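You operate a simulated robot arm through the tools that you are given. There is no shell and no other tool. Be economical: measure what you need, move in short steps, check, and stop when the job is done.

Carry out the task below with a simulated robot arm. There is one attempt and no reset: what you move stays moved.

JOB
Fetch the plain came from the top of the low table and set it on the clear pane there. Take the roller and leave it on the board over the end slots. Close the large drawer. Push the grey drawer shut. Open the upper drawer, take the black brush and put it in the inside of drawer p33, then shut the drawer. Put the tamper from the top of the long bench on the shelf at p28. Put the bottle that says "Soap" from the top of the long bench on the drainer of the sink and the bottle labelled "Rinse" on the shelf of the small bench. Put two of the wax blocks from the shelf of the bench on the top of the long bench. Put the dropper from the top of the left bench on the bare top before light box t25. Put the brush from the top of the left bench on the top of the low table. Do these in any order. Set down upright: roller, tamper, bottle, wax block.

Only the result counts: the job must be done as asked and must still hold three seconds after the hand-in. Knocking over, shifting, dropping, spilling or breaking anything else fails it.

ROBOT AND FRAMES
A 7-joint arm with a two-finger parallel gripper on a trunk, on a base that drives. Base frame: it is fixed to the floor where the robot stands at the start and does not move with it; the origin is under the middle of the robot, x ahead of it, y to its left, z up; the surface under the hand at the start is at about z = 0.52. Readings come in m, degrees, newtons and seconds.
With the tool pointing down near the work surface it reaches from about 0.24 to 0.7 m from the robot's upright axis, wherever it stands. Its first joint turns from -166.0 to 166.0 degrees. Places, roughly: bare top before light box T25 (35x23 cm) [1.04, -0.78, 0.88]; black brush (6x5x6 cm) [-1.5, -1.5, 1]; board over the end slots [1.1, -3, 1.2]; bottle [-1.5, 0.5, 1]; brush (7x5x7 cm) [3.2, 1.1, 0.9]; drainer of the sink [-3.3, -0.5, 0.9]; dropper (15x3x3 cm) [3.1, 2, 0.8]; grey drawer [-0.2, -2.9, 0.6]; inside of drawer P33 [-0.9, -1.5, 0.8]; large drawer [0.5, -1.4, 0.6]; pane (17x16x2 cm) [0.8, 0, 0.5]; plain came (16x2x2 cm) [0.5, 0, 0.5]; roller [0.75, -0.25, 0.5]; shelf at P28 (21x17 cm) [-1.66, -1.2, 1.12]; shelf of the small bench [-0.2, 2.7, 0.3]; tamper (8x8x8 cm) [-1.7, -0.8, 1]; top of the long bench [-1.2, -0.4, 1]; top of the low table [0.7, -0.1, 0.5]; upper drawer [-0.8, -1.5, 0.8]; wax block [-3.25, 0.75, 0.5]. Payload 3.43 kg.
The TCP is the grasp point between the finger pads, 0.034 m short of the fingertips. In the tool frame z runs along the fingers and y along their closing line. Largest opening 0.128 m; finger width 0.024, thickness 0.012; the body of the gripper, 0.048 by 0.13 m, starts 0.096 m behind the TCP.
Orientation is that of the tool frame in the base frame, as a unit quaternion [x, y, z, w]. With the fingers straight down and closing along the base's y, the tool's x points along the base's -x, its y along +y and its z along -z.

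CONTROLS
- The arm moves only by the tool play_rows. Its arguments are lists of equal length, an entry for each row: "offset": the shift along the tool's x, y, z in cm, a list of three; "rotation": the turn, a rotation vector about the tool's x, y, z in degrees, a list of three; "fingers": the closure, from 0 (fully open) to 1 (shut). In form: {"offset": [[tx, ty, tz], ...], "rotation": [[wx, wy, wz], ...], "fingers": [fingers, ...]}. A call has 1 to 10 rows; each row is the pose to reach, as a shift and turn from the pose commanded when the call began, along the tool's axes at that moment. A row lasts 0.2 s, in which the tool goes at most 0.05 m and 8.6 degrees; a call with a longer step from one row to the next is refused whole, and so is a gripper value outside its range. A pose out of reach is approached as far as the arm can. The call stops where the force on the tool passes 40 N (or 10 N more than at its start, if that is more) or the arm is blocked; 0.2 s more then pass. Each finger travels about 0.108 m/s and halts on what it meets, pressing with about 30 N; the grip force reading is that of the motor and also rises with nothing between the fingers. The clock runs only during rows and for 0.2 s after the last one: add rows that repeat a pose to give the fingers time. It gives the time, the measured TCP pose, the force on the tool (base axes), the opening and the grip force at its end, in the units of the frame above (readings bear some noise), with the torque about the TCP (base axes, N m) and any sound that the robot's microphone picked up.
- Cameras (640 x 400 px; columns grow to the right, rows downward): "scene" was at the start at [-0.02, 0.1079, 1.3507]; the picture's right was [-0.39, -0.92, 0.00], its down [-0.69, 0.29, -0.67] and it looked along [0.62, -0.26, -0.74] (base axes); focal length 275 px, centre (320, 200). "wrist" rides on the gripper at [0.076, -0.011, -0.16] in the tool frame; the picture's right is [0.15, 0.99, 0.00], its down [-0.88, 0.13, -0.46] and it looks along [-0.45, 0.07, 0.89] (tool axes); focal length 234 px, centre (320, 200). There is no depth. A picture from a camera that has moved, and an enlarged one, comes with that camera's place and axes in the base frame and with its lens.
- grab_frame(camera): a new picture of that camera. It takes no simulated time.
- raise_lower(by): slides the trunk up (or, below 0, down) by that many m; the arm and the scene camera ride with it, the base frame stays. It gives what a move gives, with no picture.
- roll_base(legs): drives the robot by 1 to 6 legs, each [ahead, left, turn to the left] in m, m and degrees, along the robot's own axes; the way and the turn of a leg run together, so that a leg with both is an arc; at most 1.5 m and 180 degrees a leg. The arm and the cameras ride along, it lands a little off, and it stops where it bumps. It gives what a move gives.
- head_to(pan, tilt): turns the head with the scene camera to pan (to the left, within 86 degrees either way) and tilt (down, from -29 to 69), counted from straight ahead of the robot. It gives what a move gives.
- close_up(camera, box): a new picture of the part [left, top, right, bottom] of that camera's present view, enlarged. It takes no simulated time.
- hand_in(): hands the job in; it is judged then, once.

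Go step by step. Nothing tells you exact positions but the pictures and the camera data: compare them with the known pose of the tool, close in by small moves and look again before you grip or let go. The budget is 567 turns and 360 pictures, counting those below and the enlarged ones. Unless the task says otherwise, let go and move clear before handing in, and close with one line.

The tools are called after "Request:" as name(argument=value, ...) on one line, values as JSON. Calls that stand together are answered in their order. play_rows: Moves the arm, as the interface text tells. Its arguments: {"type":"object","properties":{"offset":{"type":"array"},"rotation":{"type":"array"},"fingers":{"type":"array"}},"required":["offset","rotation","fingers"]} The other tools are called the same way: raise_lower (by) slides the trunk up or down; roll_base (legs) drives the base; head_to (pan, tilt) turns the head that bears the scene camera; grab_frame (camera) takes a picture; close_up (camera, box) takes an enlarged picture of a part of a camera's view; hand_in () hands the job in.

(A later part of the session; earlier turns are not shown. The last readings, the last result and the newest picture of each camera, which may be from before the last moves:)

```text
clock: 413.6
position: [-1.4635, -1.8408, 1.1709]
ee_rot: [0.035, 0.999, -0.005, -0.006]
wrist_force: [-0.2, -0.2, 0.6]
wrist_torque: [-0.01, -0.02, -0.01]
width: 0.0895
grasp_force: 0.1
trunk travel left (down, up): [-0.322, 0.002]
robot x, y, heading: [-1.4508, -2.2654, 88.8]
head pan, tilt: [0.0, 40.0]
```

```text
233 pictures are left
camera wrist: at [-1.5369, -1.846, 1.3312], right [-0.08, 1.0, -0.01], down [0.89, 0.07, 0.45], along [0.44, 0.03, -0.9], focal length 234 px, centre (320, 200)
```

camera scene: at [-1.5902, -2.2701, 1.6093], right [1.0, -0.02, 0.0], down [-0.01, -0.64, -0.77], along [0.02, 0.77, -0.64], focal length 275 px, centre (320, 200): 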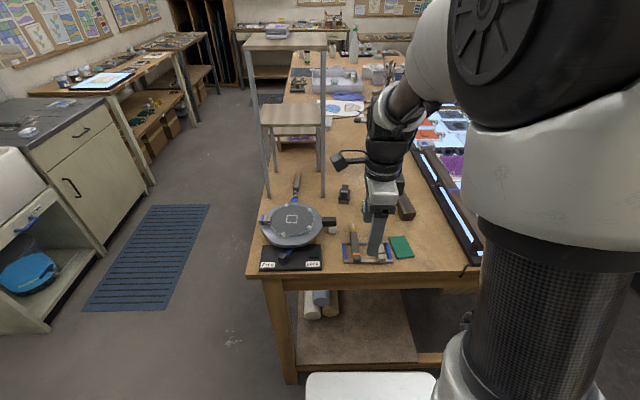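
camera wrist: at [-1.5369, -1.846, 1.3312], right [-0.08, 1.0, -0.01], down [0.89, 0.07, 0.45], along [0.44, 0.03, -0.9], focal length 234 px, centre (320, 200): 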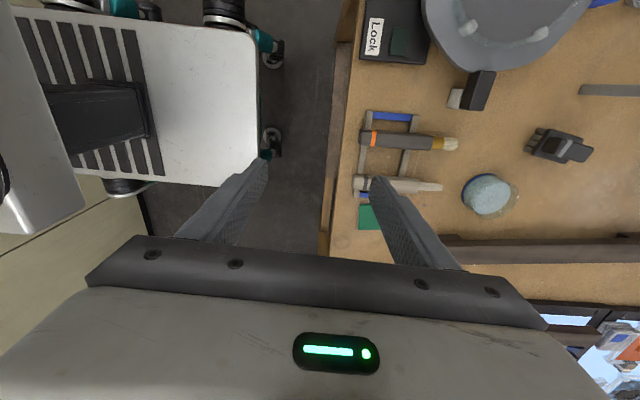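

The shelf stand's leg is close to the brush, so I turn the hand half round to bring its camera to the free side.

Request:
play_rows(offset=[[0, 0, 0], [0, 0, 0], [0, 0, 0], [0, 0, 0], [0, 0, 0], [0, 0, 0], [0, 0, 0], [0, 0, 0], [0, 0, 0], [0, 0, 0]], rotation=[[0, 0, -8.5], [0, 0, -17], [0, 0, -25.5], [0, 0, -34], [0, 0, -42.5], [0, 0, -51], [0, 0, -59.5], [0, 0, -68], [0, 0, -76.5], [0, 0, -85]], fingers=[0.3, 0.3, 0.3, 0.3, 0.3, 0.3, 0.3, 0.3, 0.3, 0.3])

Request:
play_rows(offset=[[0, 0, 0], [0, 0, 0], [0, 0, 0], [0, 0, 0], [0, 0, 0], [0, 0, 0], [0, 0, 0], [0, 0, 0], [0, 0, 0], [0, 0, 0]], rotation=[[0, 0, -8.5], [0, 0, -17], [0, 0, -25.5], [0, 0, -34], [0, 0, -42.5], [0, 0, -51], [0, 0, -59.5], [0, 0, -68], [0, 0, -76.5], [0, 0, -85]], fingers=[0.3, 0.3, 0.3, 0.3, 0.3, 0.3, 0.3, 0.3, 0.3, 0.3])

Request:
roll_base(legs=[[0.08, 0, 0]])

Request:
grab_frame(camera="wrist")

```text
clock: 415.8
position: [-1.4645, -1.8413, 1.1713]
ee_rot: [-0.65, 0.76, -0.001, -0.007]
wrist_force: [-0.5, 0.6, -0.6]
wrist_torque: [0.04, -0.02, -0.01]
width: 0.0897
grasp_force: 0.1
trunk travel left (down, up): [-0.322, 0.002]
robot x, y, heading: [-1.4464, -2.2648, 88.8]
head pan, tilt: [0.0, 40.0]
```

```text
clock: 418.0
position: [-1.4631, -1.8404, 1.1701]
ee_rot: [0.993, -0.12, -0.005, 0.005]
wrist_force: [0.7, -0.4, 0.3]
wrist_torque: [0.03, -0.01, 0.01]
width: 0.0895
grasp_force: 0.0
trunk travel left (down, up): [-0.322, 0.002]
robot x, y, heading: [-1.4455, -2.2646, 88.5]
head pan, tilt: [0.0, 40.0]
```

```text
clock: 419.0
position: [-1.4613, -1.76, 1.1705]
ee_rot: [0.992, -0.123, -0.005, 0.006]
wrist_force: [0.7, 0.5, 0.3]
wrist_torque: [-0.02, -0.02, -0.01]
width: 0.0892
grasp_force: 0.0
trunk travel left (down, up): [-0.322, 0.002]
robot x, y, heading: [-1.4482, -2.1868, 88.7]
head pan, tilt: [0.0, 40.0]
```

```text
232 pictures are left
camera wrist: at [-1.3819, -1.766, 1.3288], right [-0.1, -1.0, 0.01], down [-0.88, 0.09, 0.46], along [-0.46, 0.04, -0.89], focal length 234 px, centre (320, 200)
```

wrist: 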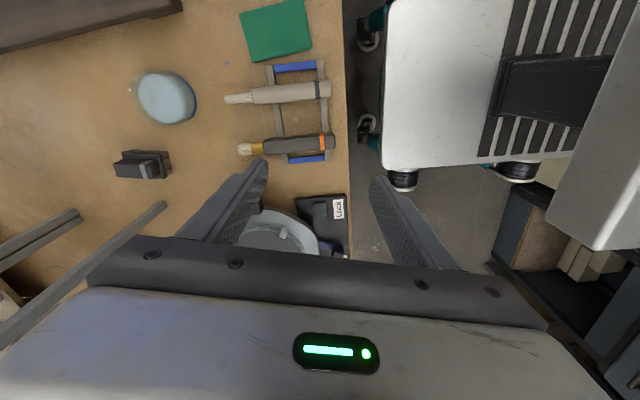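

Request:
close_up(camera="wrist", box=[90, 60, 250, 240])

Request:
close_up(camera="scene", box=[290, 140, 400, 260])

```text
2.22 times, centred on (170, 150) of wrist
camera zoom: at [-1.3819, -1.766, 1.3288], right [-0.1, -1.0, 0.01], down [-0.88, 0.09, 0.46], along [-0.46, 0.04, -0.89], focal length 520 px, centre (653, 311)
```

zoom: 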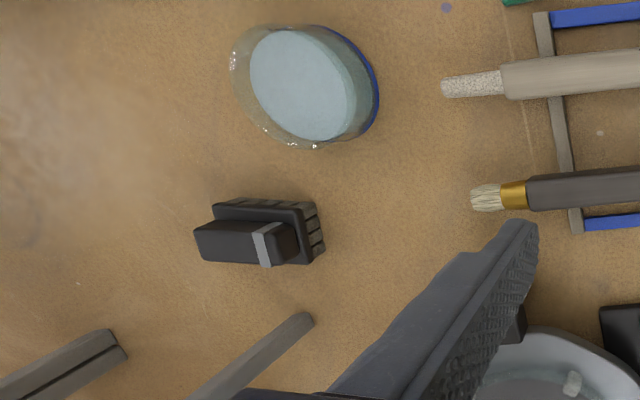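

```text
3.33 times, centred on (345, 200) of scene
camera zoom: at [-1.5884, -2.1884, 1.6093], right [1.0, -0.02, 0.0], down [-0.01, -0.64, -0.77], along [0.02, 0.77, -0.64], focal length 917 px, centre (237, 200)
```

zoom: 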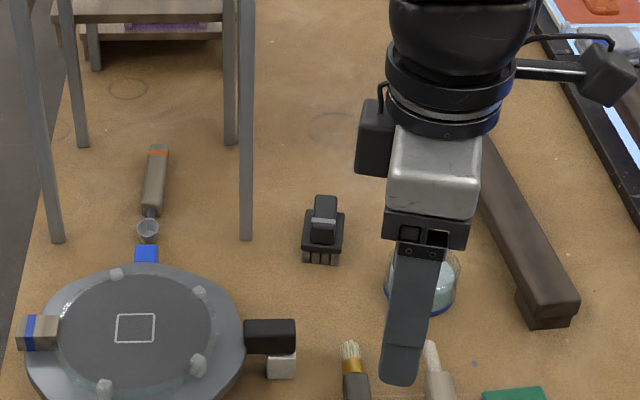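

Request:
play_rows(offset=[[-1.2, -3.8, 0], [-2.5, -7.5, 0], [-3.7, -11.2, 0], [-5, -15, 0], [-6.2, -18.7, 0], [-7.5, -22.5, 1], [-8.8, -26.2, 2]], rotation=[[0, 0, -2], [0, 0, -4], [0, 0, -6], [0, 0, -8], [0, 0, -8], [0, 0, -8], [0, 0, -8]], fingers=[0.2, 0.2, 0.2, 0.2, 0.2, 0.2, 0.2])

Request:
grab_frame(camera="wrist")

Request:
close_up(camera="scene", box=[240, 80, 440, 240])

```text
clock: 420.6
position: [-1.4843, -1.4839, 1.1443]
ee_rot: [0.999, -0.052, -0.005, 0.006]
wrist_force: [-0.1, -0.3, -0.5]
wrist_torque: [-0.03, -0.02, -0.04]
width: 0.1025
grasp_force: 0.1
trunk travel left (down, up): [-0.322, 0.002]
robot x, y, heading: [-1.449, -2.1807, 88.6]
head pan, tilt: [0.0, 40.0]
```

```text
229 pictures are left
camera wrist: at [-1.4045, -1.4804, 1.3031], right [0.04, -1.0, 0.01], down [-0.88, -0.03, 0.47], along [-0.46, -0.03, -0.88], focal length 234 px, centre (320, 200)
```

wrist: 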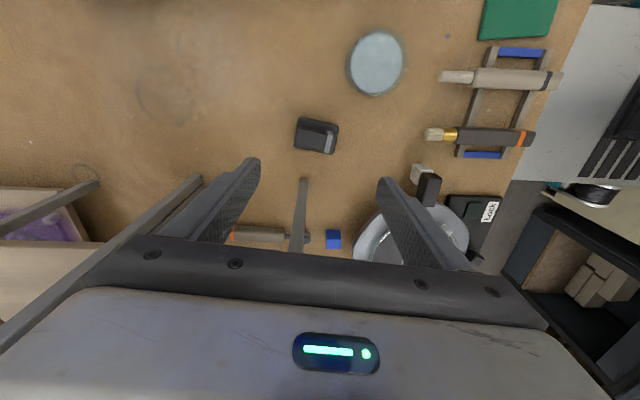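

```text
2.50 times, centred on (340, 160) of scene
camera zoom: at [-1.5886, -2.1884, 1.6093], right [1.0, -0.02, 0.0], down [-0.01, -0.64, -0.77], along [0.02, 0.77, -0.64], focal length 688 px, centre (270, 300)
```

zoom: 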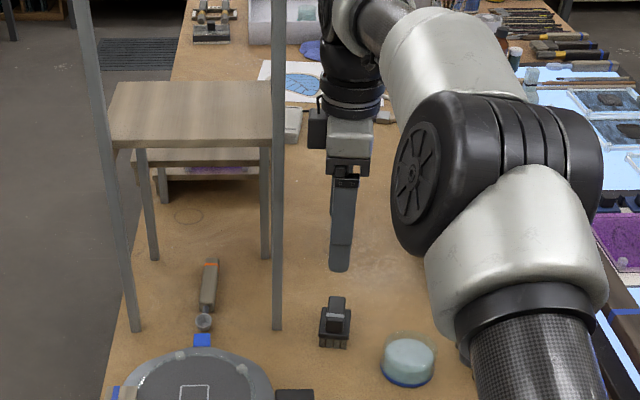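

Request:
play_rows(offset=[[1.1, 0, 4], [1.1, 0, 8], [1.1, 0, 11], [1.1, 0, 13.5]], rotation=[[0, 0, 0], [0, 0, 0], [0, 0, 0], [0, 0, 0]], fingers=[0.2, 0.2, 0.2, 0.2])

Request:
grab_frame(camera="wrist")

Request:
close_up(camera="scene", box=[280, 140, 400, 240])

```text
clock: 421.6
position: [-1.473, -1.4863, 1.0126]
ee_rot: [0.999, -0.053, -0.006, 0.006]
wrist_force: [0.3, -0.4, -0.3]
wrist_torque: [0.01, -0.01, -0.02]
width: 0.1024
grasp_force: 0.1
trunk travel left (down, up): [-0.322, 0.002]
robot x, y, heading: [-1.4429, -2.1825, 88.7]
head pan, tilt: [0.0, 40.0]
```

```text
227 pictures are left
camera wrist: at [-1.3934, -1.4824, 1.1712], right [0.04, -1.0, 0.01], down [-0.88, -0.03, 0.47], along [-0.47, -0.03, -0.88], focal length 234 px, centre (320, 200)
```

wrist: 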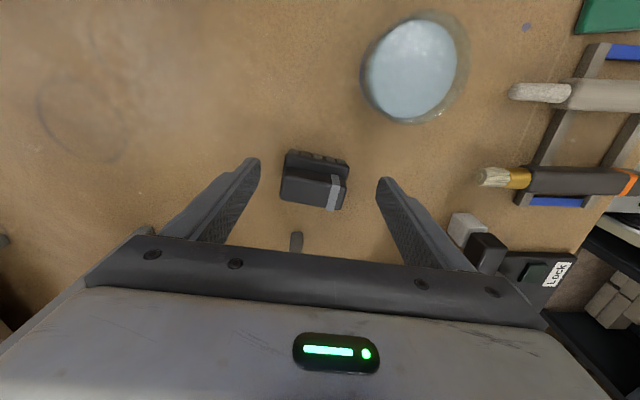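

```text
4.00 times, centred on (340, 190) of scene
camera zoom: at [-1.5884, -2.1891, 1.6093], right [1.0, -0.02, 0.0], down [-0.01, -0.64, -0.77], along [0.02, 0.77, -0.64], focal length 1100 px, centre (240, 240)
```

zoom: 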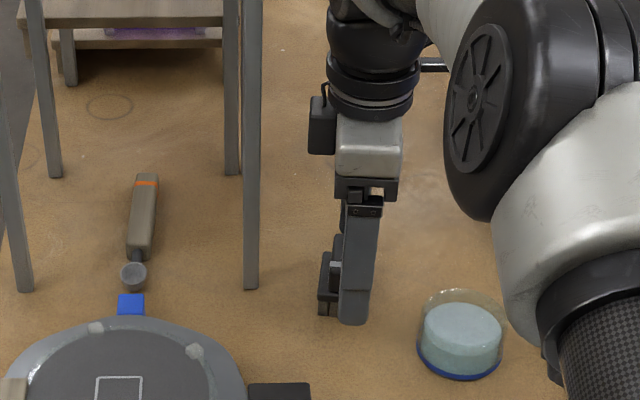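

Request:
play_rows(offset=[[-0.3, 0, 0.6], [-0.3, 0, 1.1], [-0.3, 0, 1.1], [-0.3, 0, 1.1], [-0.3, 0, 1.1], [-0.3, 0, 1.1]], rotation=[[0, 0, 0], [0, 0, 0], [0, 0, 0], [0, 0, 0], [0, 0, 0], [0, 0, 0]], fingers=[0.2, 0.3, 0.6, 1, 1, 1])

Request:
grab_frame(camera="wrist")

```text
clock: 423.0
position: [-1.4763, -1.4866, 1.0012]
ee_rot: [0.999, -0.054, -0.005, 0.005]
wrist_force: [-0.4, 0.0, 0.0]
wrist_torque: [0.01, 0.01, 0.01]
width: 0.0572
grasp_force: 29.7
trunk travel left (down, up): [-0.322, 0.002]
robot x, y, heading: [-1.4449, -2.1873, 88.9]
head pan, tilt: [0.0, 40.0]
```

```text
225 pictures are left
camera wrist: at [-1.3963, -1.4824, 1.1604], right [0.04, -1.0, 0.01], down [-0.88, -0.03, 0.47], along [-0.47, -0.03, -0.88], focal length 234 px, centre (320, 200)
```

wrist: 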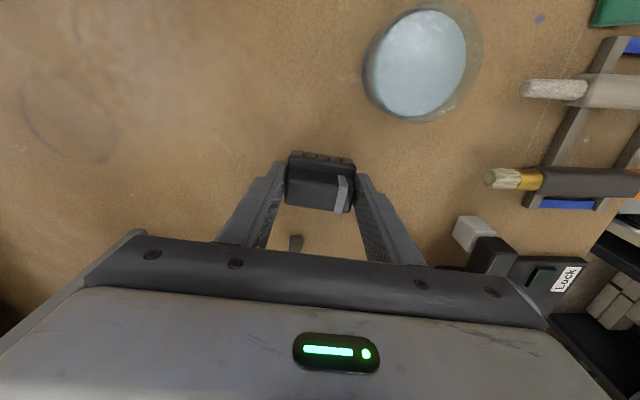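

Request:
play_rows(offset=[[0, 0, -4.5], [0, 0, -9], [0, 0, -13.5], [0, 0, -18], [0, 4.5, -18], [0, 9, -18], [0, 13.5, -18], [0, 18, -18], [0, 22.5, -18], [0, 27, -18]], rotation=[[0, 0, 0], [0, 0, 0], [0, 0, 0], [0, 0, 0], [0, 0, 0], [0, 0, 0], [0, 0, 0], [0, 0, 0], [0, 0, 0], [0, 0, 0]], fingers=[1, 1, 1, 1, 1, 1, 1, 1, 1, 1])

Request:
roll_base(legs=[[-0.1, 0, 0], [0, 0, 91], [-0.8, 0, 0], [-0.7, 0, 0], [0, -0.8, 0]])

Request:
grab_frame(camera="scene")

```text
clock: 425.2
position: [-1.5045, -1.7547, 1.1854]
ee_rot: [0.999, -0.052, -0.004, 0.005]
wrist_force: [0.2, -0.2, -1.2]
wrist_torque: [0.02, 0.01, 0.05]
width: 0.0571
grasp_force: 30.1
trunk travel left (down, up): [-0.322, 0.002]
robot x, y, heading: [-1.441, -2.184, 88.6]
head pan, tilt: [0.0, 40.0]
```

```text
clock: 445.4
position: [-0.3841, -1.55, 1.185]
ee_rot: [0.738, 0.675, 0.0, 0.007]
wrist_force: [-0.5, 0.8, -0.4]
wrist_torque: [0.02, -0.01, 0.02]
width: 0.0571
grasp_force: 29.8
trunk travel left (down, up): [-0.322, 0.002]
robot x, y, heading: [0.0476, -1.4819, 179.7]
head pan, tilt: [0.0, 40.0]
```

```text
224 pictures are left
camera scene: at [0.0498, -1.6248, 1.6093], right [0.01, 1.0, 0.0], down [0.64, 0.0, -0.77], along [-0.77, 0.0, -0.64], focal length 275 px, centre (320, 200)
```

scene: 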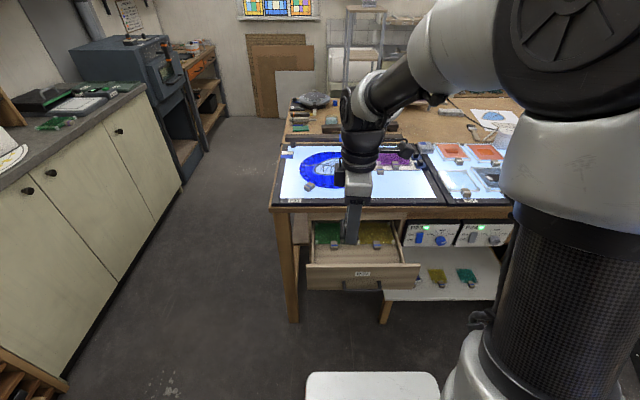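

Request:
play_rows(offset=[[0.7, -1.9, 0], [1.5, -3.8, 0], [2.2, -5.6, 0], [2.9, -7.5, 0], [3.7, -9.4, 0], [4.4, -11.3, 0], [5.2, -13.2, 0], [5.9, -15, 0], [6.6, -16.9, 2], [7.4, -18.8, 5]], rotation=[[0, 0, 8.5], [0, 0, 17], [0, 0, 25.5], [0, 0, 34], [0, 0, 42.5], [0, 0, 51], [0, 0, 59.5], [0, 0, 68], [0, 0, 76.5], [0, 0, 85]], fingers=[1, 1, 1, 1, 1, 1, 1, 1, 1, 1])

Request:
grab_frame(camera="wrist")

Request:
close_up(camera="scene", box=[270, 180, 440, 300])

```text
clock: 447.6
position: [-0.5664, -1.4593, 1.1313]
ee_rot: [1.0, -0.002, 0.005, 0.005]
wrist_force: [-0.3, 0.4, 0.1]
wrist_torque: [0.01, 0.0, -0.01]
width: 0.0572
grasp_force: 30.4
trunk travel left (down, up): [-0.322, 0.002]
robot x, y, heading: [0.048, -1.4806, 179.7]
head pan, tilt: [0.0, 40.0]
```

```text
223 pictures are left
camera wrist: at [-0.4902, -1.4477, 1.2919], right [0.14, -0.99, 0.01], down [-0.89, -0.12, 0.45], along [-0.44, -0.07, -0.89], focal length 234 px, centre (320, 200)
```

wrist: 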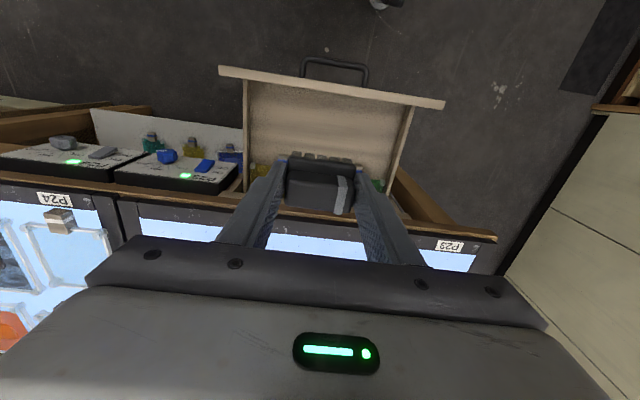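

```text
3.33 times, centred on (355, 240) of scene
camera zoom: at [0.0493, -1.6248, 1.6093], right [0.01, 1.0, 0.0], down [0.64, 0.0, -0.77], along [-0.77, 0.0, -0.64], focal length 917 px, centre (203, 67)
```

zoom: 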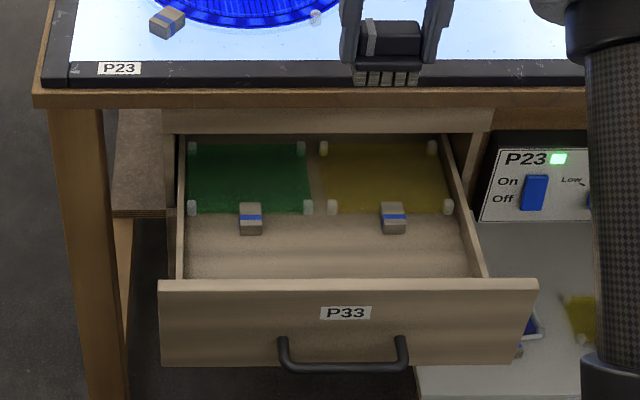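

Request:
play_rows(offset=[[0, 0, 4.5], [0, 0, 9], [0, 0, 13.5], [0, 0, 18], [0, 0, 22.5], [0, 0, 26], [0, 0, 29]], rotation=[[0, 0, 0], [0, 0, 0], [0, 0, 0], [0, 0, 0], [0, 0, 0], [0, 0, 0], [0, 0, 0]], fingers=[1, 1, 1, 1, 1, 1, 1])

Request:
grab_frame(camera="wrist")

Request:
close_up(camera="scene", box=[270, 180, 440, 300])

```text
clock: 449.1
position: [-0.5636, -1.4636, 0.8404]
ee_rot: [1.0, 0.0, 0.004, 0.005]
wrist_force: [0.2, -0.6, -0.8]
wrist_torque: [0.0, -0.02, 0.01]
width: 0.0571
grasp_force: 29.5
trunk travel left (down, up): [-0.322, 0.002]
robot x, y, heading: [0.0483, -1.4829, 179.7]
head pan, tilt: [0.0, 40.0]
```

```text
221 pictures are left
camera wrist: at [-0.4877, -1.4517, 1.0001], right [0.15, -0.99, 0.01], down [-0.88, -0.12, 0.45], along [-0.44, -0.08, -0.89], focal length 234 px, centre (320, 200)
```

wrist: 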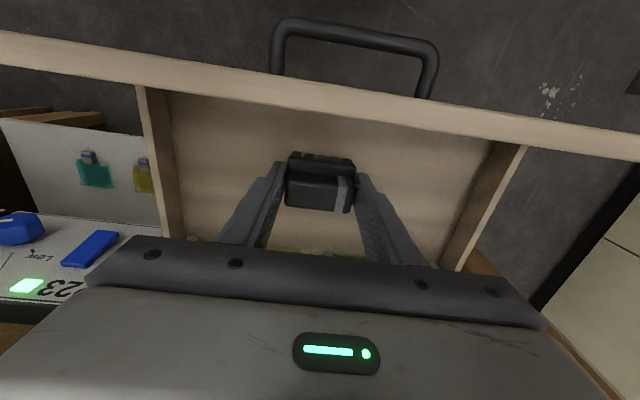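

```text
3.33 times, centred on (355, 240) of scene
camera zoom: at [0.0496, -1.6249, 1.6093], right [0.01, 1.0, 0.0], down [0.64, 0.0, -0.77], along [-0.77, 0.0, -0.64], focal length 917 px, centre (203, 67)
```

zoom: 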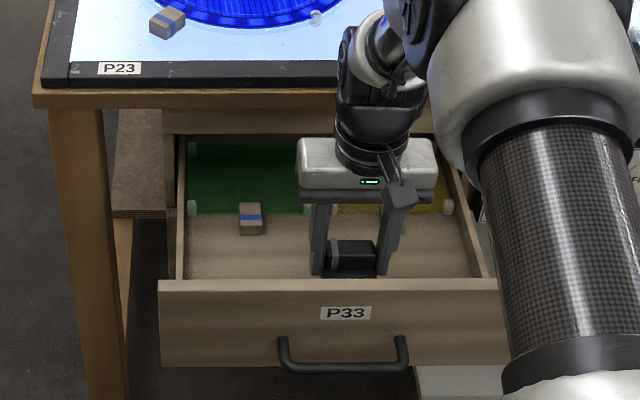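

Good clearance all round. I descend slowly to the drawer floor.

Request:
play_rows(offset=[[0, 0, 0.8], [0, 0, 1.6], [0, 0, 2.2]], rotation=[[0, 0, 0], [0, 0, 0], [0, 0, 0]], fingers=[1, 1, 1])

Request:
play_rows(offset=[[0, 0, 0.4], [0, 0, 0.8], [0, 0, 1.2]], rotation=[[0, 0, 0], [0, 0, 0], [0, 0, 0]], fingers=[1, 1, 1])

Request:
grab_frame(camera="wrist")

```text
clock: 449.9
position: [-0.563, -1.464, 0.8189]
ee_rot: [1.0, 0.001, 0.005, 0.005]
wrist_force: [-0.5, -0.4, -1.4]
wrist_torque: [0.02, -0.03, 0.02]
width: 0.0576
grasp_force: 30.4
trunk travel left (down, up): [-0.322, 0.002]
robot x, y, heading: [0.0505, -1.485, 179.5]
head pan, tilt: [0.0, 40.0]
```

```text
clock: 450.8
position: [-0.5638, -1.464, 0.8114]
ee_rot: [1.0, 0.0, 0.001, 0.005]
wrist_force: [0.7, 0.7, 18.7]
wrist_torque: [0.27, 0.4, 0.05]
width: 0.0571
grasp_force: 30.2
trunk travel left (down, up): [-0.322, 0.002]
robot x, y, heading: [0.0487, -1.4838, 179.6]
head pan, tilt: [0.0, 40.0]
```

```text
219 pictures are left
camera wrist: at [-0.4866, -1.4518, 0.9712], right [0.15, -0.99, 0.01], down [-0.88, -0.12, 0.45], along [-0.45, -0.08, -0.89], focal length 234 px, centre (320, 200)
```

wrist: 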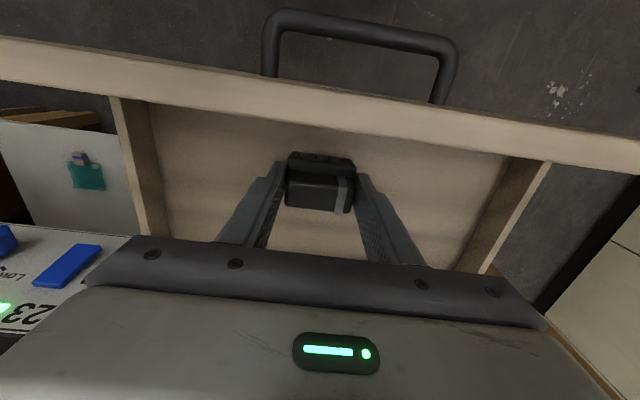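

Request:
play_rows(offset=[[0, 0, -0.2], [0, 0, -0.2], [0, 0, -0.2], [0, 0, -0.2], [0, 0, -4.5], [0, 0, -9], [0, 0, -13.5], [0, 0, -18]], rotation=[[0, 0, 0], [0, 0, 0], [0, 0, 0], [0, 0, 0], [0, 0, 0], [0, 0, 0], [0, 0, 0], [0, 0, 0]], fingers=[0.7, 0.4, 0.4, 0.4, 0.4, 0.4, 0.4, 0.4])

Request:
grab_frame(camera="wrist")

Request:
close_up(camera="scene", box=[270, 180, 440, 300])

```text
clock: 452.6
position: [-0.5634, -1.4616, 0.9887]
ee_rot: [1.0, 0.001, 0.005, 0.005]
wrist_force: [-0.1, 0.3, 0.6]
wrist_torque: [-0.05, 0.01, -0.01]
width: 0.0766
grasp_force: 0.0
trunk travel left (down, up): [-0.322, 0.002]
robot x, y, heading: [0.0489, -1.4849, 179.7]
head pan, tilt: [0.0, 40.0]
```

```text
218 pictures are left
camera wrist: at [-0.4886, -1.4488, 1.1478], right [0.15, -0.99, 0.01], down [-0.89, -0.12, 0.45], along [-0.44, -0.08, -0.89], focal length 234 px, centre (320, 200)
```

wrist: 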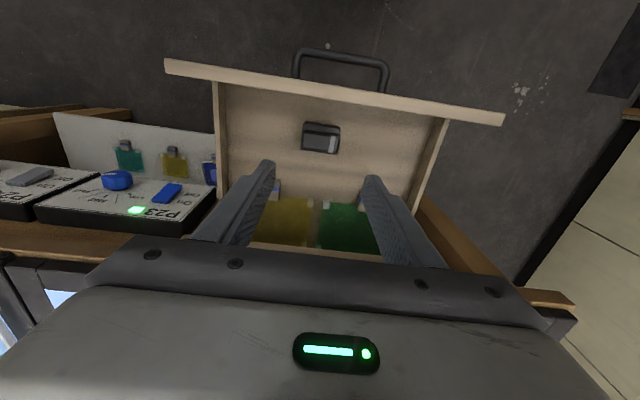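

```text
3.33 times, centred on (355, 240) of scene
camera zoom: at [0.0501, -1.6249, 1.6092], right [0.01, 1.0, 0.0], down [0.64, 0.0, -0.77], along [-0.77, 0.0, -0.64], focal length 917 px, centre (203, 67)
```

zoom: 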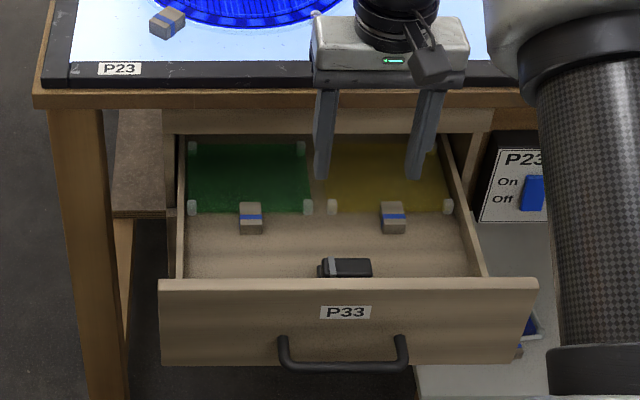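

The brush lies in the drawer. Now I close the fingers, tilt them forward and push the drawer front right of the handle.

Request:
play_rows(offset=[[3, -1.7, 0], [6, -3.4, 0], [9, -5.2, 0], [12, -7, 0], [15, -8.7, 0]], rotation=[[0, -8.5, 0], [0, -17, 0], [0, -25.5, 0], [0, -34, 0], [0, -42, 0]], fingers=[0.6, 0.8, 1, 1, 1])

Request:
raise_lower(by=-0.17)

Request:
grab_frame(camera="wrist")

Request:
grab_frame(camera="scene")

```text
clock: 453.8
position: [-0.4127, -1.3751, 0.9902]
ee_rot: [0.935, -0.003, -0.355, 0.005]
wrist_force: [0.6, -0.2, 0.3]
wrist_torque: [0.0, -0.03, -0.01]
width: 0.0
grasp_force: 30.3
trunk travel left (down, up): [-0.322, 0.002]
robot x, y, heading: [0.047, -1.4794, 179.8]
head pan, tilt: [0.0, 40.0]
```

```text
clock: 455.7
position: [-0.4132, -1.3752, 0.8199]
ee_rot: [0.935, -0.003, -0.354, 0.004]
wrist_force: [-0.2, 0.5, -0.8]
wrist_torque: [0.02, 0.01, 0.0]
width: 0.0003
grasp_force: 30.1
trunk travel left (down, up): [-0.152, 0.172]
robot x, y, heading: [0.0503, -1.483, 179.7]
head pan, tilt: [0.0, 40.0]
```

```text
216 pictures are left
camera wrist: at [-0.2488, -1.3638, 0.8887], right [0.11, -0.99, -0.09], down [-0.36, -0.12, 0.93], along [-0.93, -0.07, -0.37], focal length 234 px, centre (320, 200)
```

wrist: 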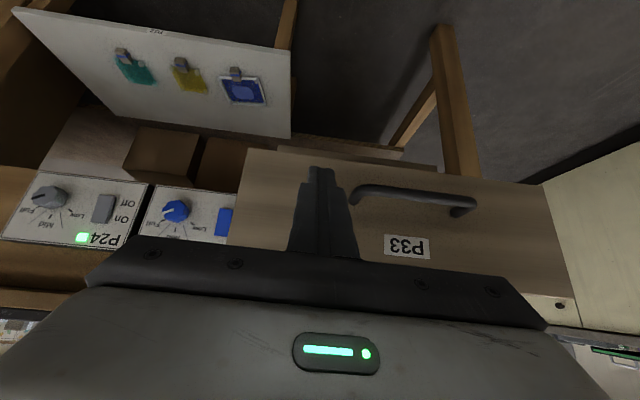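

```text
215 pictures are left
camera scene: at [0.0498, -1.6249, 1.4394], right [0.01, 1.0, 0.0], down [0.64, 0.0, -0.77], along [-0.77, 0.0, -0.64], focal length 275 px, centre (320, 200)
```

scene: 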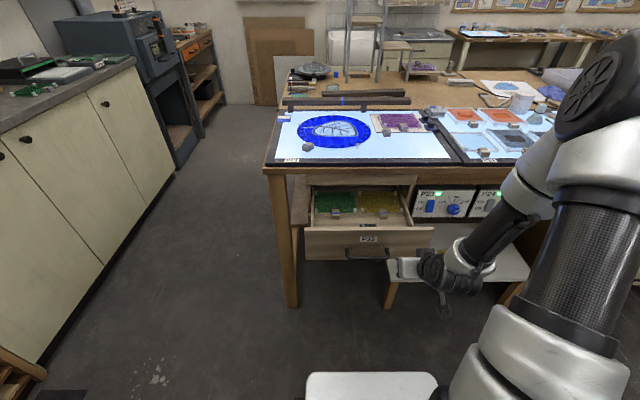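

Request:
play_rows(offset=[[-1.5, 0, 1.33], [-3, 0, 2.66], [-4.5, 0, 4], [-6, 0, 5.3], [-7.5, 0, 6.65], [-9, 0, 8], [-10.5, 0, 9.3]], rotation=[[0, 0, 0], [0, 0, 0], [0, 0, 0], [0, 0, 0], [0, 0, 0], [0, 0, 0], [0, 0, 0]], fingers=[1, 1, 1, 1, 1, 1, 1])

Request:
grab_frame(camera="wrist")

```text
clock: 457.3
position: [-0.5533, -1.3739, 0.8193]
ee_rot: [0.935, -0.002, -0.354, 0.006]
wrist_force: [0.4, -0.4, -0.1]
wrist_torque: [-0.01, -0.01, 0.01]
width: 0.0
grasp_force: 29.8
trunk travel left (down, up): [-0.152, 0.172]
robot x, y, heading: [0.049, -1.4819, 179.6]
head pan, tilt: [0.0, 40.0]
```

```text
214 pictures are left
camera wrist: at [-0.3895, -1.3627, 0.8876], right [0.11, -0.99, -0.09], down [-0.36, -0.12, 0.93], along [-0.93, -0.07, -0.37], focal length 234 px, centre (320, 200)
```

wrist: 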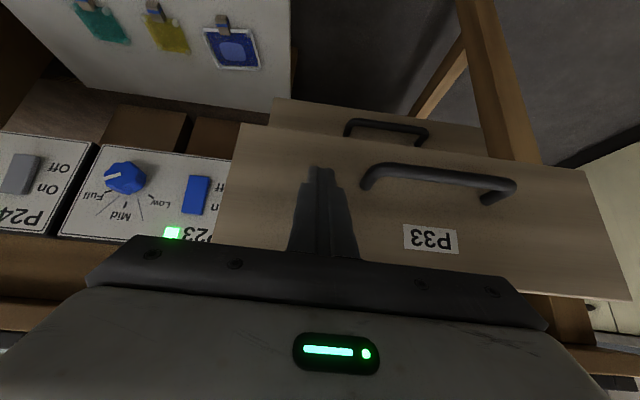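

Request:
play_rows(offset=[[-1.5, 0, 1.33], [-3, 0, 2.66], [-4.5, 0, 4], [-6, 0, 5.3], [-7, 0, 6.2]], rotation=[[0, 0, 0], [0, 0, 0], [0, 0, 0], [0, 0, 0], [0, 0, 0]], fingers=[1, 1, 1, 1, 1])

Request:
play_rows(offset=[[-0.7, 0, 0.62], [-1.4, 0, 1.24], [-2, 0, 1.8], [-2.6, 0, 2.3]], rotation=[[0, 0, 0], [0, 0, 0], [0, 0, 0], [0, 0, 0]], fingers=[1, 1, 1, 1])

Request:
grab_frame(camera="wrist")

Request:
close_up(camera="scene", box=[270, 130, 440, 270])

```text
clock: 458.5
position: [-0.6464, -1.3739, 0.8184]
ee_rot: [0.935, -0.002, -0.354, 0.006]
wrist_force: [-0.3, 0.0, 0.5]
wrist_torque: [0.02, -0.02, -0.02]
width: 0.0
grasp_force: 30.3
trunk travel left (down, up): [-0.152, 0.172]
robot x, y, heading: [0.0472, -1.4836, 179.7]
head pan, tilt: [0.0, 40.0]
```

```text
clock: 459.4
position: [-0.6707, -1.3743, 0.8161]
ee_rot: [0.938, -0.002, -0.347, 0.006]
wrist_force: [18.5, -0.8, 11.9]
wrist_torque: [0.0, 0.01, 0.04]
width: 0.0
grasp_force: 29.8
trunk travel left (down, up): [-0.152, 0.172]
robot x, y, heading: [0.0503, -1.4828, 179.8]
head pan, tilt: [0.0, 40.0]
stopped in row 4: the force on the tool passed its limit at 51 N (the readings are from after the stop); the commanded pose is now the measured one
```

```text
213 pictures are left
camera wrist: at [-0.5077, -1.3621, 0.8876], right [0.11, -0.99, -0.08], down [-0.37, -0.12, 0.92], along [-0.92, -0.07, -0.38], focal length 234 px, centre (320, 200)
```

wrist: 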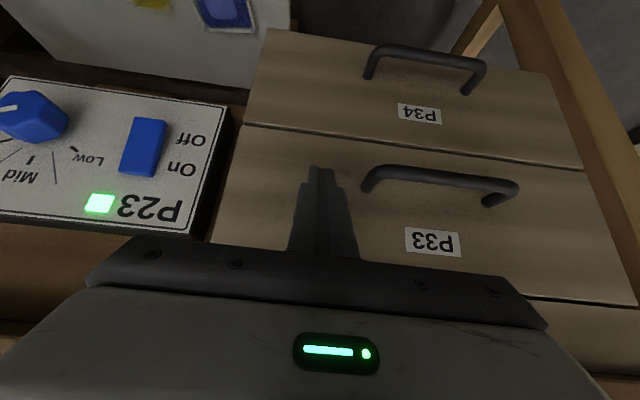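

```text
2.86 times, centred on (355, 200) of scene
camera zoom: at [0.0525, -1.6251, 1.4394], right [0.01, 1.0, 0.0], down [0.64, 0.0, -0.77], along [-0.77, 0.0, -0.64], focal length 786 px, centre (220, 200)
```

zoom: 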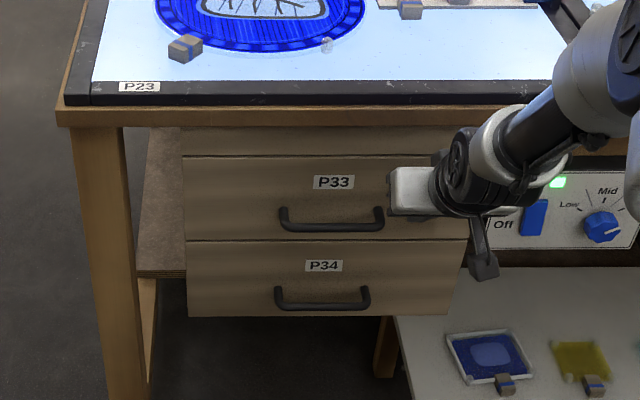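

P33 is shut. Next the tamper: I stand the hand upright and drive round to the aisle west of the long bench.

Request:
play_rows(offset=[[2.2, 0, -2], [5, 0, -4], [7.5, 0, -6.5], [9.5, 0, -8.5], [11.5, 0, -10]], rotation=[[0, 0, 0], [0, 0, 0], [0, 0, 0], [0, 0, 0], [0, 0, 0]], fingers=[1, 1, 1, 1, 1])

Request:
play_rows(offset=[[2, 0, -2], [4, 0, -4], [6, 0, -6], [8, 0, -8], [9, 0, -9]], rotation=[[0, 8.5, 0], [0, 17, 0], [0, 25.5, 0], [0, 34, 0], [0, 41.5, 0]], fingers=[0.8, 0.6, 0.3, 0.3, 0.3])

Request:
raise_lower(by=0.17)

Request:
roll_base(legs=[[0, 0.79, 0.3], [1.2, 0, 0], [1.25, 0, 0]])

Request:
head_to(pan=-70, tilt=30)

Request:
grab_frame(camera="scene")

```text
clock: 460.6
position: [-0.5198, -1.3746, 0.8156]
ee_rot: [0.938, -0.003, -0.348, 0.005]
wrist_force: [-0.7, 0.8, 0.3]
wrist_torque: [0.01, 0.0, 0.02]
width: 0.0001
grasp_force: 30.4
trunk travel left (down, up): [-0.152, 0.172]
robot x, y, heading: [0.0458, -1.4786, 179.5]
head pan, tilt: [0.0, 40.0]
```

```text
clock: 461.8
position: [-0.3929, -1.374, 0.8256]
ee_rot: [1.0, -0.001, 0.008, 0.006]
wrist_force: [0.5, 0.6, -0.1]
wrist_torque: [-0.06, 0.04, -0.01]
width: 0.0897
grasp_force: 0.1
trunk travel left (down, up): [-0.152, 0.172]
robot x, y, heading: [0.0512, -1.4881, 180.0]
head pan, tilt: [0.0, 40.0]
```

```text
clock: 463.8
position: [-0.3934, -1.374, 0.9948]
ee_rot: [1.0, 0.0, 0.006, 0.006]
wrist_force: [-0.2, 1.0, -1.0]
wrist_torque: [-0.02, 0.02, 0.02]
width: 0.0897
grasp_force: 0.0
trunk travel left (down, up): [-0.322, 0.002]
robot x, y, heading: [0.046, -1.4834, 179.5]
head pan, tilt: [0.0, 40.0]
```

```text
clock: 483.3
position: [-2.8331, -2.2044, 0.9949]
ee_rot: [1.0, 0.011, 0.007, 0.006]
wrist_force: [-0.8, 0.3, 0.1]
wrist_torque: [0.0, -0.04, 0.01]
width: 0.0899
grasp_force: 0.2
trunk travel left (down, up): [-0.322, 0.002]
robot x, y, heading: [-2.3879, -2.3017, -179.1]
head pan, tilt: [0.0, 40.0]
```

```text
clock: 484.7
position: [-2.8333, -2.2057, 0.9949]
ee_rot: [1.0, 0.012, 0.007, 0.005]
wrist_force: [-0.2, 0.4, 0.5]
wrist_torque: [-0.02, -0.03, -0.01]
width: 0.0893
grasp_force: 0.0
trunk travel left (down, up): [-0.322, 0.002]
robot x, y, heading: [-2.3905, -2.3064, -179.0]
head pan, tilt: [-70.0, 30.0]
```

```text
211 pictures are left
camera scene: at [-2.3314, -2.3592, 1.6246], right [0.93, 0.36, 0.0], down [0.18, -0.47, -0.87], along [-0.31, 0.81, -0.5], focal length 275 px, centre (320, 200)
```

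scene: 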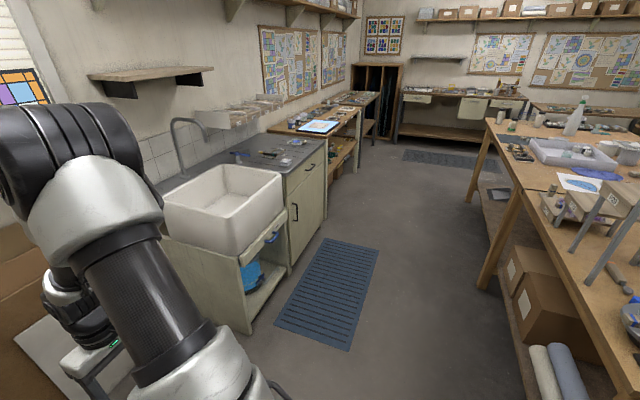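

Request:
roll_base(legs=[[0, 0, -90], [0, 0, -90.5], [0, 1.2, 0]])

Request:
head_to(pan=5, tilt=35)

Request:
grab_frame(camera="scene")

```text
clock: 504.6
position: [-1.97, -1.1748, 0.9952]
ee_rot: [-0.012, 1.0, 0.006, -0.007]
wrist_force: [-0.5, 0.4, 0.6]
wrist_torque: [0.0, 0.02, 0.0]
width: 0.0897
grasp_force: 0.2
trunk travel left (down, up): [-0.322, 0.002]
robot x, y, heading: [-2.4119, -1.0759, 1.0]
head pan, tilt: [-70.0, 30.0]
```

```text
clock: 506.1
position: [-1.9693, -1.1739, 0.9957]
ee_rot: [-0.011, 1.0, 0.006, -0.007]
wrist_force: [-0.1, -0.2, -0.4]
wrist_torque: [-0.01, 0.02, -0.01]
width: 0.0894
grasp_force: 0.1
trunk travel left (down, up): [-0.322, 0.002]
robot x, y, heading: [-2.4141, -1.0765, 1.2]
head pan, tilt: [5.0, 35.0]
```

```text
210 pictures are left
camera scene: at [-2.4207, -0.9284, 1.6169], right [0.1, -0.99, 0.0], down [-0.57, -0.06, -0.82], along [0.81, 0.08, -0.57], focal length 275 px, centre (320, 200)
```

scene: 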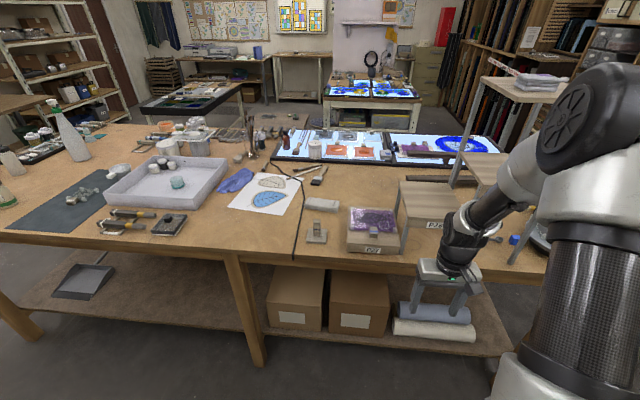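

Request:
close_up(camera="scene", box=[270, 150, 470, 275])

Request:
close_up(camera="scene", box=[0, 90, 240, 240])

Request:
close_up(camera="scene", box=[400, 60, 580, 240])

```text
3.20 times, centred on (370, 212) of scene
camera zoom: at [-2.4207, -0.9284, 1.6169], right [0.1, -0.99, 0.0], down [-0.57, -0.06, -0.82], along [0.81, 0.08, -0.57], focal length 880 px, centre (160, 160)
```

zoom: 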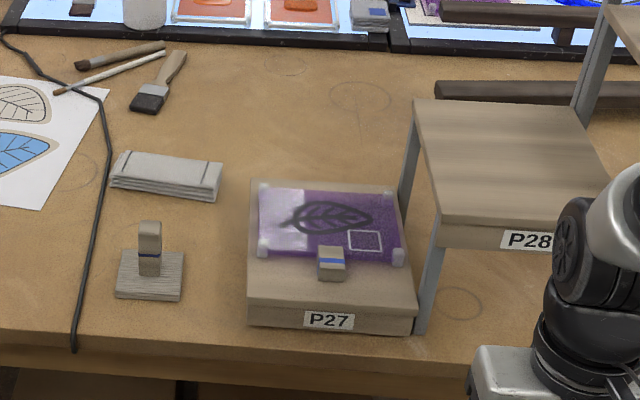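

```text
2.67 times, centred on (120, 165) of scene
camera zoom: at [-2.4207, -0.9284, 1.6169], right [0.1, -0.99, 0.0], down [-0.57, -0.06, -0.82], along [0.81, 0.08, -0.57], focal length 733 px, centre (853, 293)
```

zoom: 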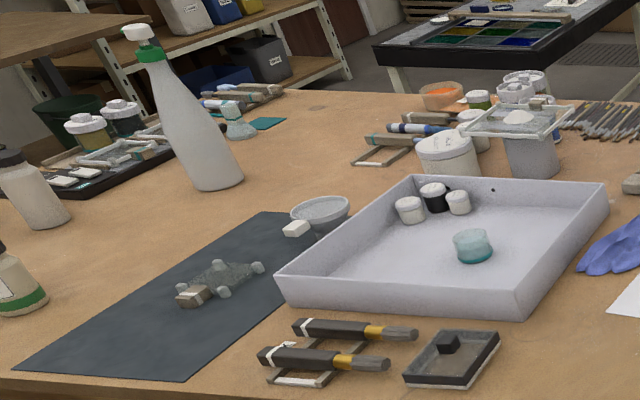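

```text
2.22 times, centred on (490, 150) of scene
camera zoom: at [-2.4207, -0.9284, 1.6169], right [0.1, -0.99, 0.0], down [-0.57, -0.06, -0.82], along [0.81, 0.08, -0.57], focal length 611 px, centre (-58, 311)
```

zoom: 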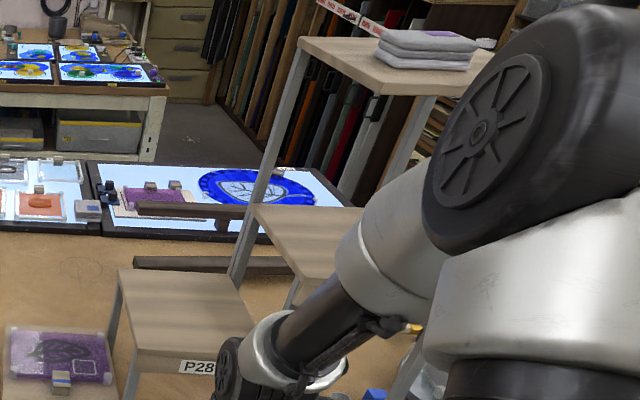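

The tamper (wooden base with upright handle) is at about (-1.72, -0.85), and the empty P28 shelf is at about (-1.69, -1.20, z 1.12). I move up and over the tamper.

Request:
roll_base(legs=[[0.09, 0.12, -1]])

Request:
play_rows(offset=[[0, 0, -4.5], [0, 0, -9], [0, 4, -12], [0, 8, -15], [-2, 12, -15], [-4, 15, -15], [-8, 18, -15], [-12, 20, -15]], rotation=[[0, 0, 0], [0, 0, 0], [0, 0, 0], [0, 0, 0], [0, 0, 0], [0, 0, 0], [0, 0, 0], [0, 0, 0]], fingers=[0.4, 0.4, 0.4, 0.4, 0.4, 0.4, 0.4, 0.4])

Request:
grab_frame(camera="wrist")

Request:
grab_frame(camera="scene")

```text
clock: 507.9
position: [-1.8823, -1.0617, 0.9942]
ee_rot: [-0.003, 1.0, 0.005, -0.008]
wrist_force: [0.6, 0.4, 0.7]
wrist_torque: [0.01, -0.02, 0.0]
width: 0.0896
grasp_force: 0.1
trunk travel left (down, up): [-0.322, 0.002]
robot x, y, heading: [-2.3258, -0.9552, -0.2]
head pan, tilt: [5.0, 35.0]
```

```text
clock: 509.7
position: [-1.7594, -0.8598, 1.1456]
ee_rot: [-0.002, 1.0, 0.006, -0.007]
wrist_force: [-0.3, -0.3, 1.0]
wrist_torque: [-0.01, 0.0, 0.01]
width: 0.0768
grasp_force: 0.1
trunk travel left (down, up): [-0.322, 0.002]
robot x, y, heading: [-2.3247, -0.9527, -0.2]
head pan, tilt: [5.0, 35.0]
```

```text
206 pictures are left
camera wrist: at [-1.8315, -0.8737, 1.3063], right [-0.15, 0.99, 0.01], down [0.89, 0.13, 0.44], along [0.44, 0.08, -0.9], focal length 234 px, centre (320, 200)
```

wrist: 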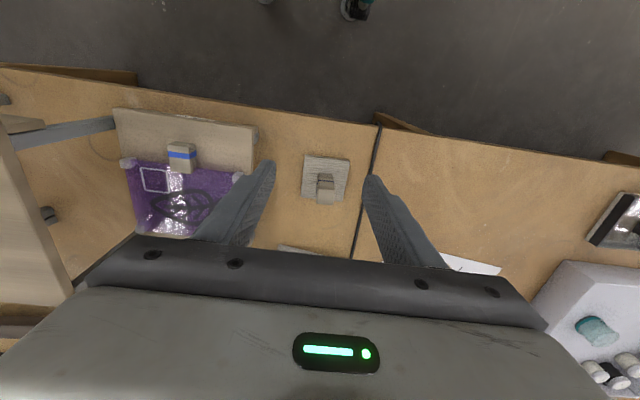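

```text
205 pictures are left
camera scene: at [-2.3287, -0.8079, 1.6168], right [0.09, -1.0, 0.0], down [-0.57, -0.05, -0.82], along [0.82, 0.07, -0.57], focal length 275 px, centre (320, 200)
```

scene: 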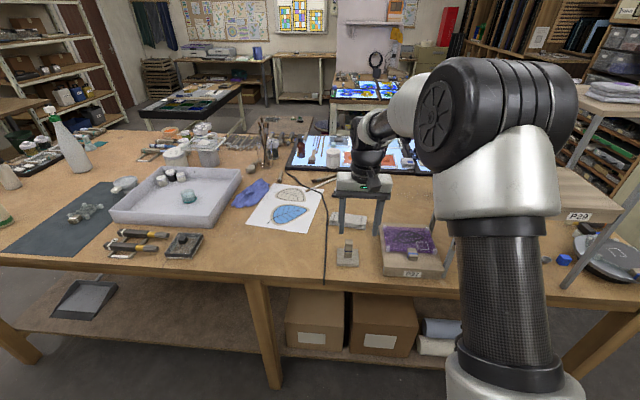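

Request:
play_rows(offset=[[-2, 0.7, 2], [-4, 1.4, 4], [-4, 1.4, 7], [-4, 1.4, 9.5]], rotation=[[0, 0, 0], [0, 0, 0], [0, 0, 0], [0, 0, 0]], fingers=[0.5, 0.5, 0.5, 0.5])

Request:
grab_frame(camera="wrist")

Request:
close_up(camera="scene", box=[310, 160, 410, 280])

```text
clock: 510.7
position: [-1.7223, -0.8492, 1.0484]
ee_rot: [-0.002, 1.0, 0.007, -0.007]
wrist_force: [-0.6, 0.2, 0.3]
wrist_torque: [-0.01, 0.0, 0.03]
width: 0.064
grasp_force: 0.2
trunk travel left (down, up): [-0.322, 0.002]
robot x, y, heading: [-2.3294, -0.9524, 0.2]
head pan, tilt: [5.0, 35.0]
```

```text
204 pictures are left
camera wrist: at [-1.7943, -0.8618, 1.2103], right [-0.15, 0.99, 0.01], down [0.89, 0.13, 0.45], along [0.44, 0.08, -0.9], focal length 234 px, centre (320, 200)
```

wrist: 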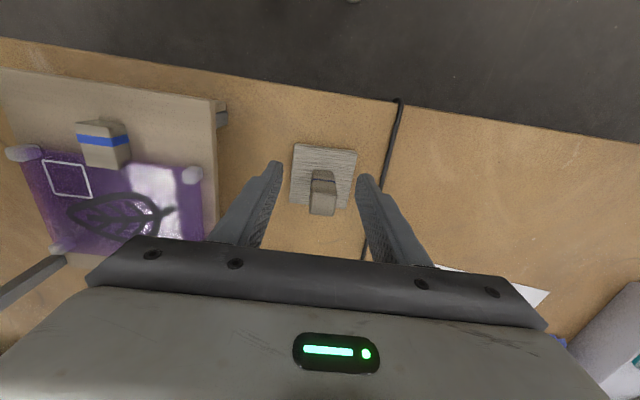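

```text
3.33 times, centred on (360, 220) of scene
camera zoom: at [-2.3293, -0.8081, 1.6169], right [0.09, -1.0, 0.0], down [-0.57, -0.05, -0.82], along [0.82, 0.07, -0.57], focal length 917 px, centre (187, 133)
```

zoom: 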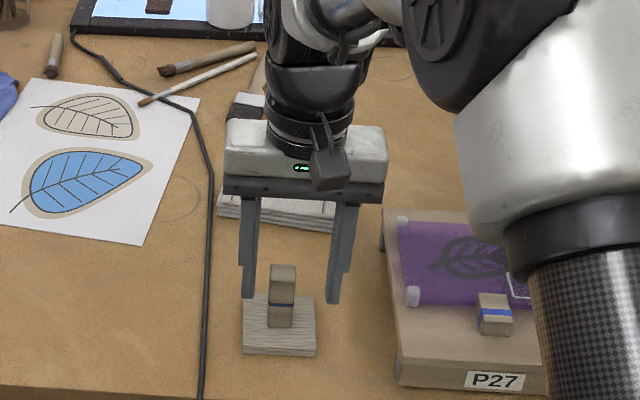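

Request:
play_rows(offset=[[-0.8, 0.4, 1.2], [-0.8, 0.4, 2.1], [-0.8, 0.4, 2.1], [-0.8, 0.4, 2.1], [-0.8, 0.4, 2.1], [-0.8, 0.4, 2.1]], rotation=[[0, 0, 0], [0, 0, 0], [0, 0, 0], [0, 0, 0], [0, 0, 0], [0, 0, 0]], fingers=[0.5, 0.5, 0.8, 1, 1, 1])

Request:
grab_frame(camera="wrist")

```text
clock: 512.1
position: [-1.7143, -0.8436, 1.0309]
ee_rot: [-0.003, 1.0, 0.006, -0.007]
wrist_force: [0.4, -0.7, -0.6]
wrist_torque: [-0.05, -0.05, 0.02]
width: 0.0233
grasp_force: 29.9
trunk travel left (down, up): [-0.322, 0.002]
robot x, y, heading: [-2.3263, -0.9533, 0.2]
head pan, tilt: [5.0, 35.0]
```

```text
202 pictures are left
camera wrist: at [-1.7871, -0.8577, 1.1902], right [-0.15, 0.99, 0.01], down [0.89, 0.13, 0.45], along [0.44, 0.08, -0.9], focal length 234 px, centre (320, 200)
```

wrist: 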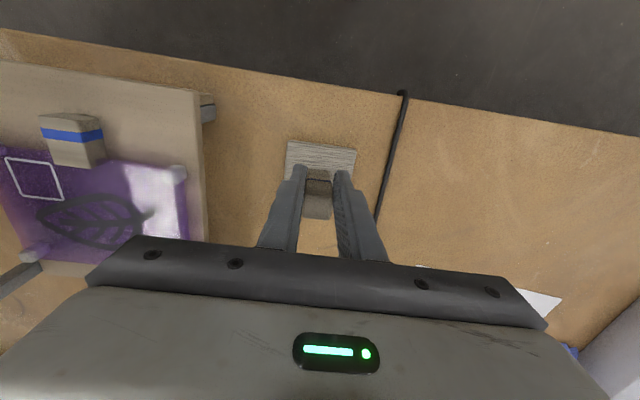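

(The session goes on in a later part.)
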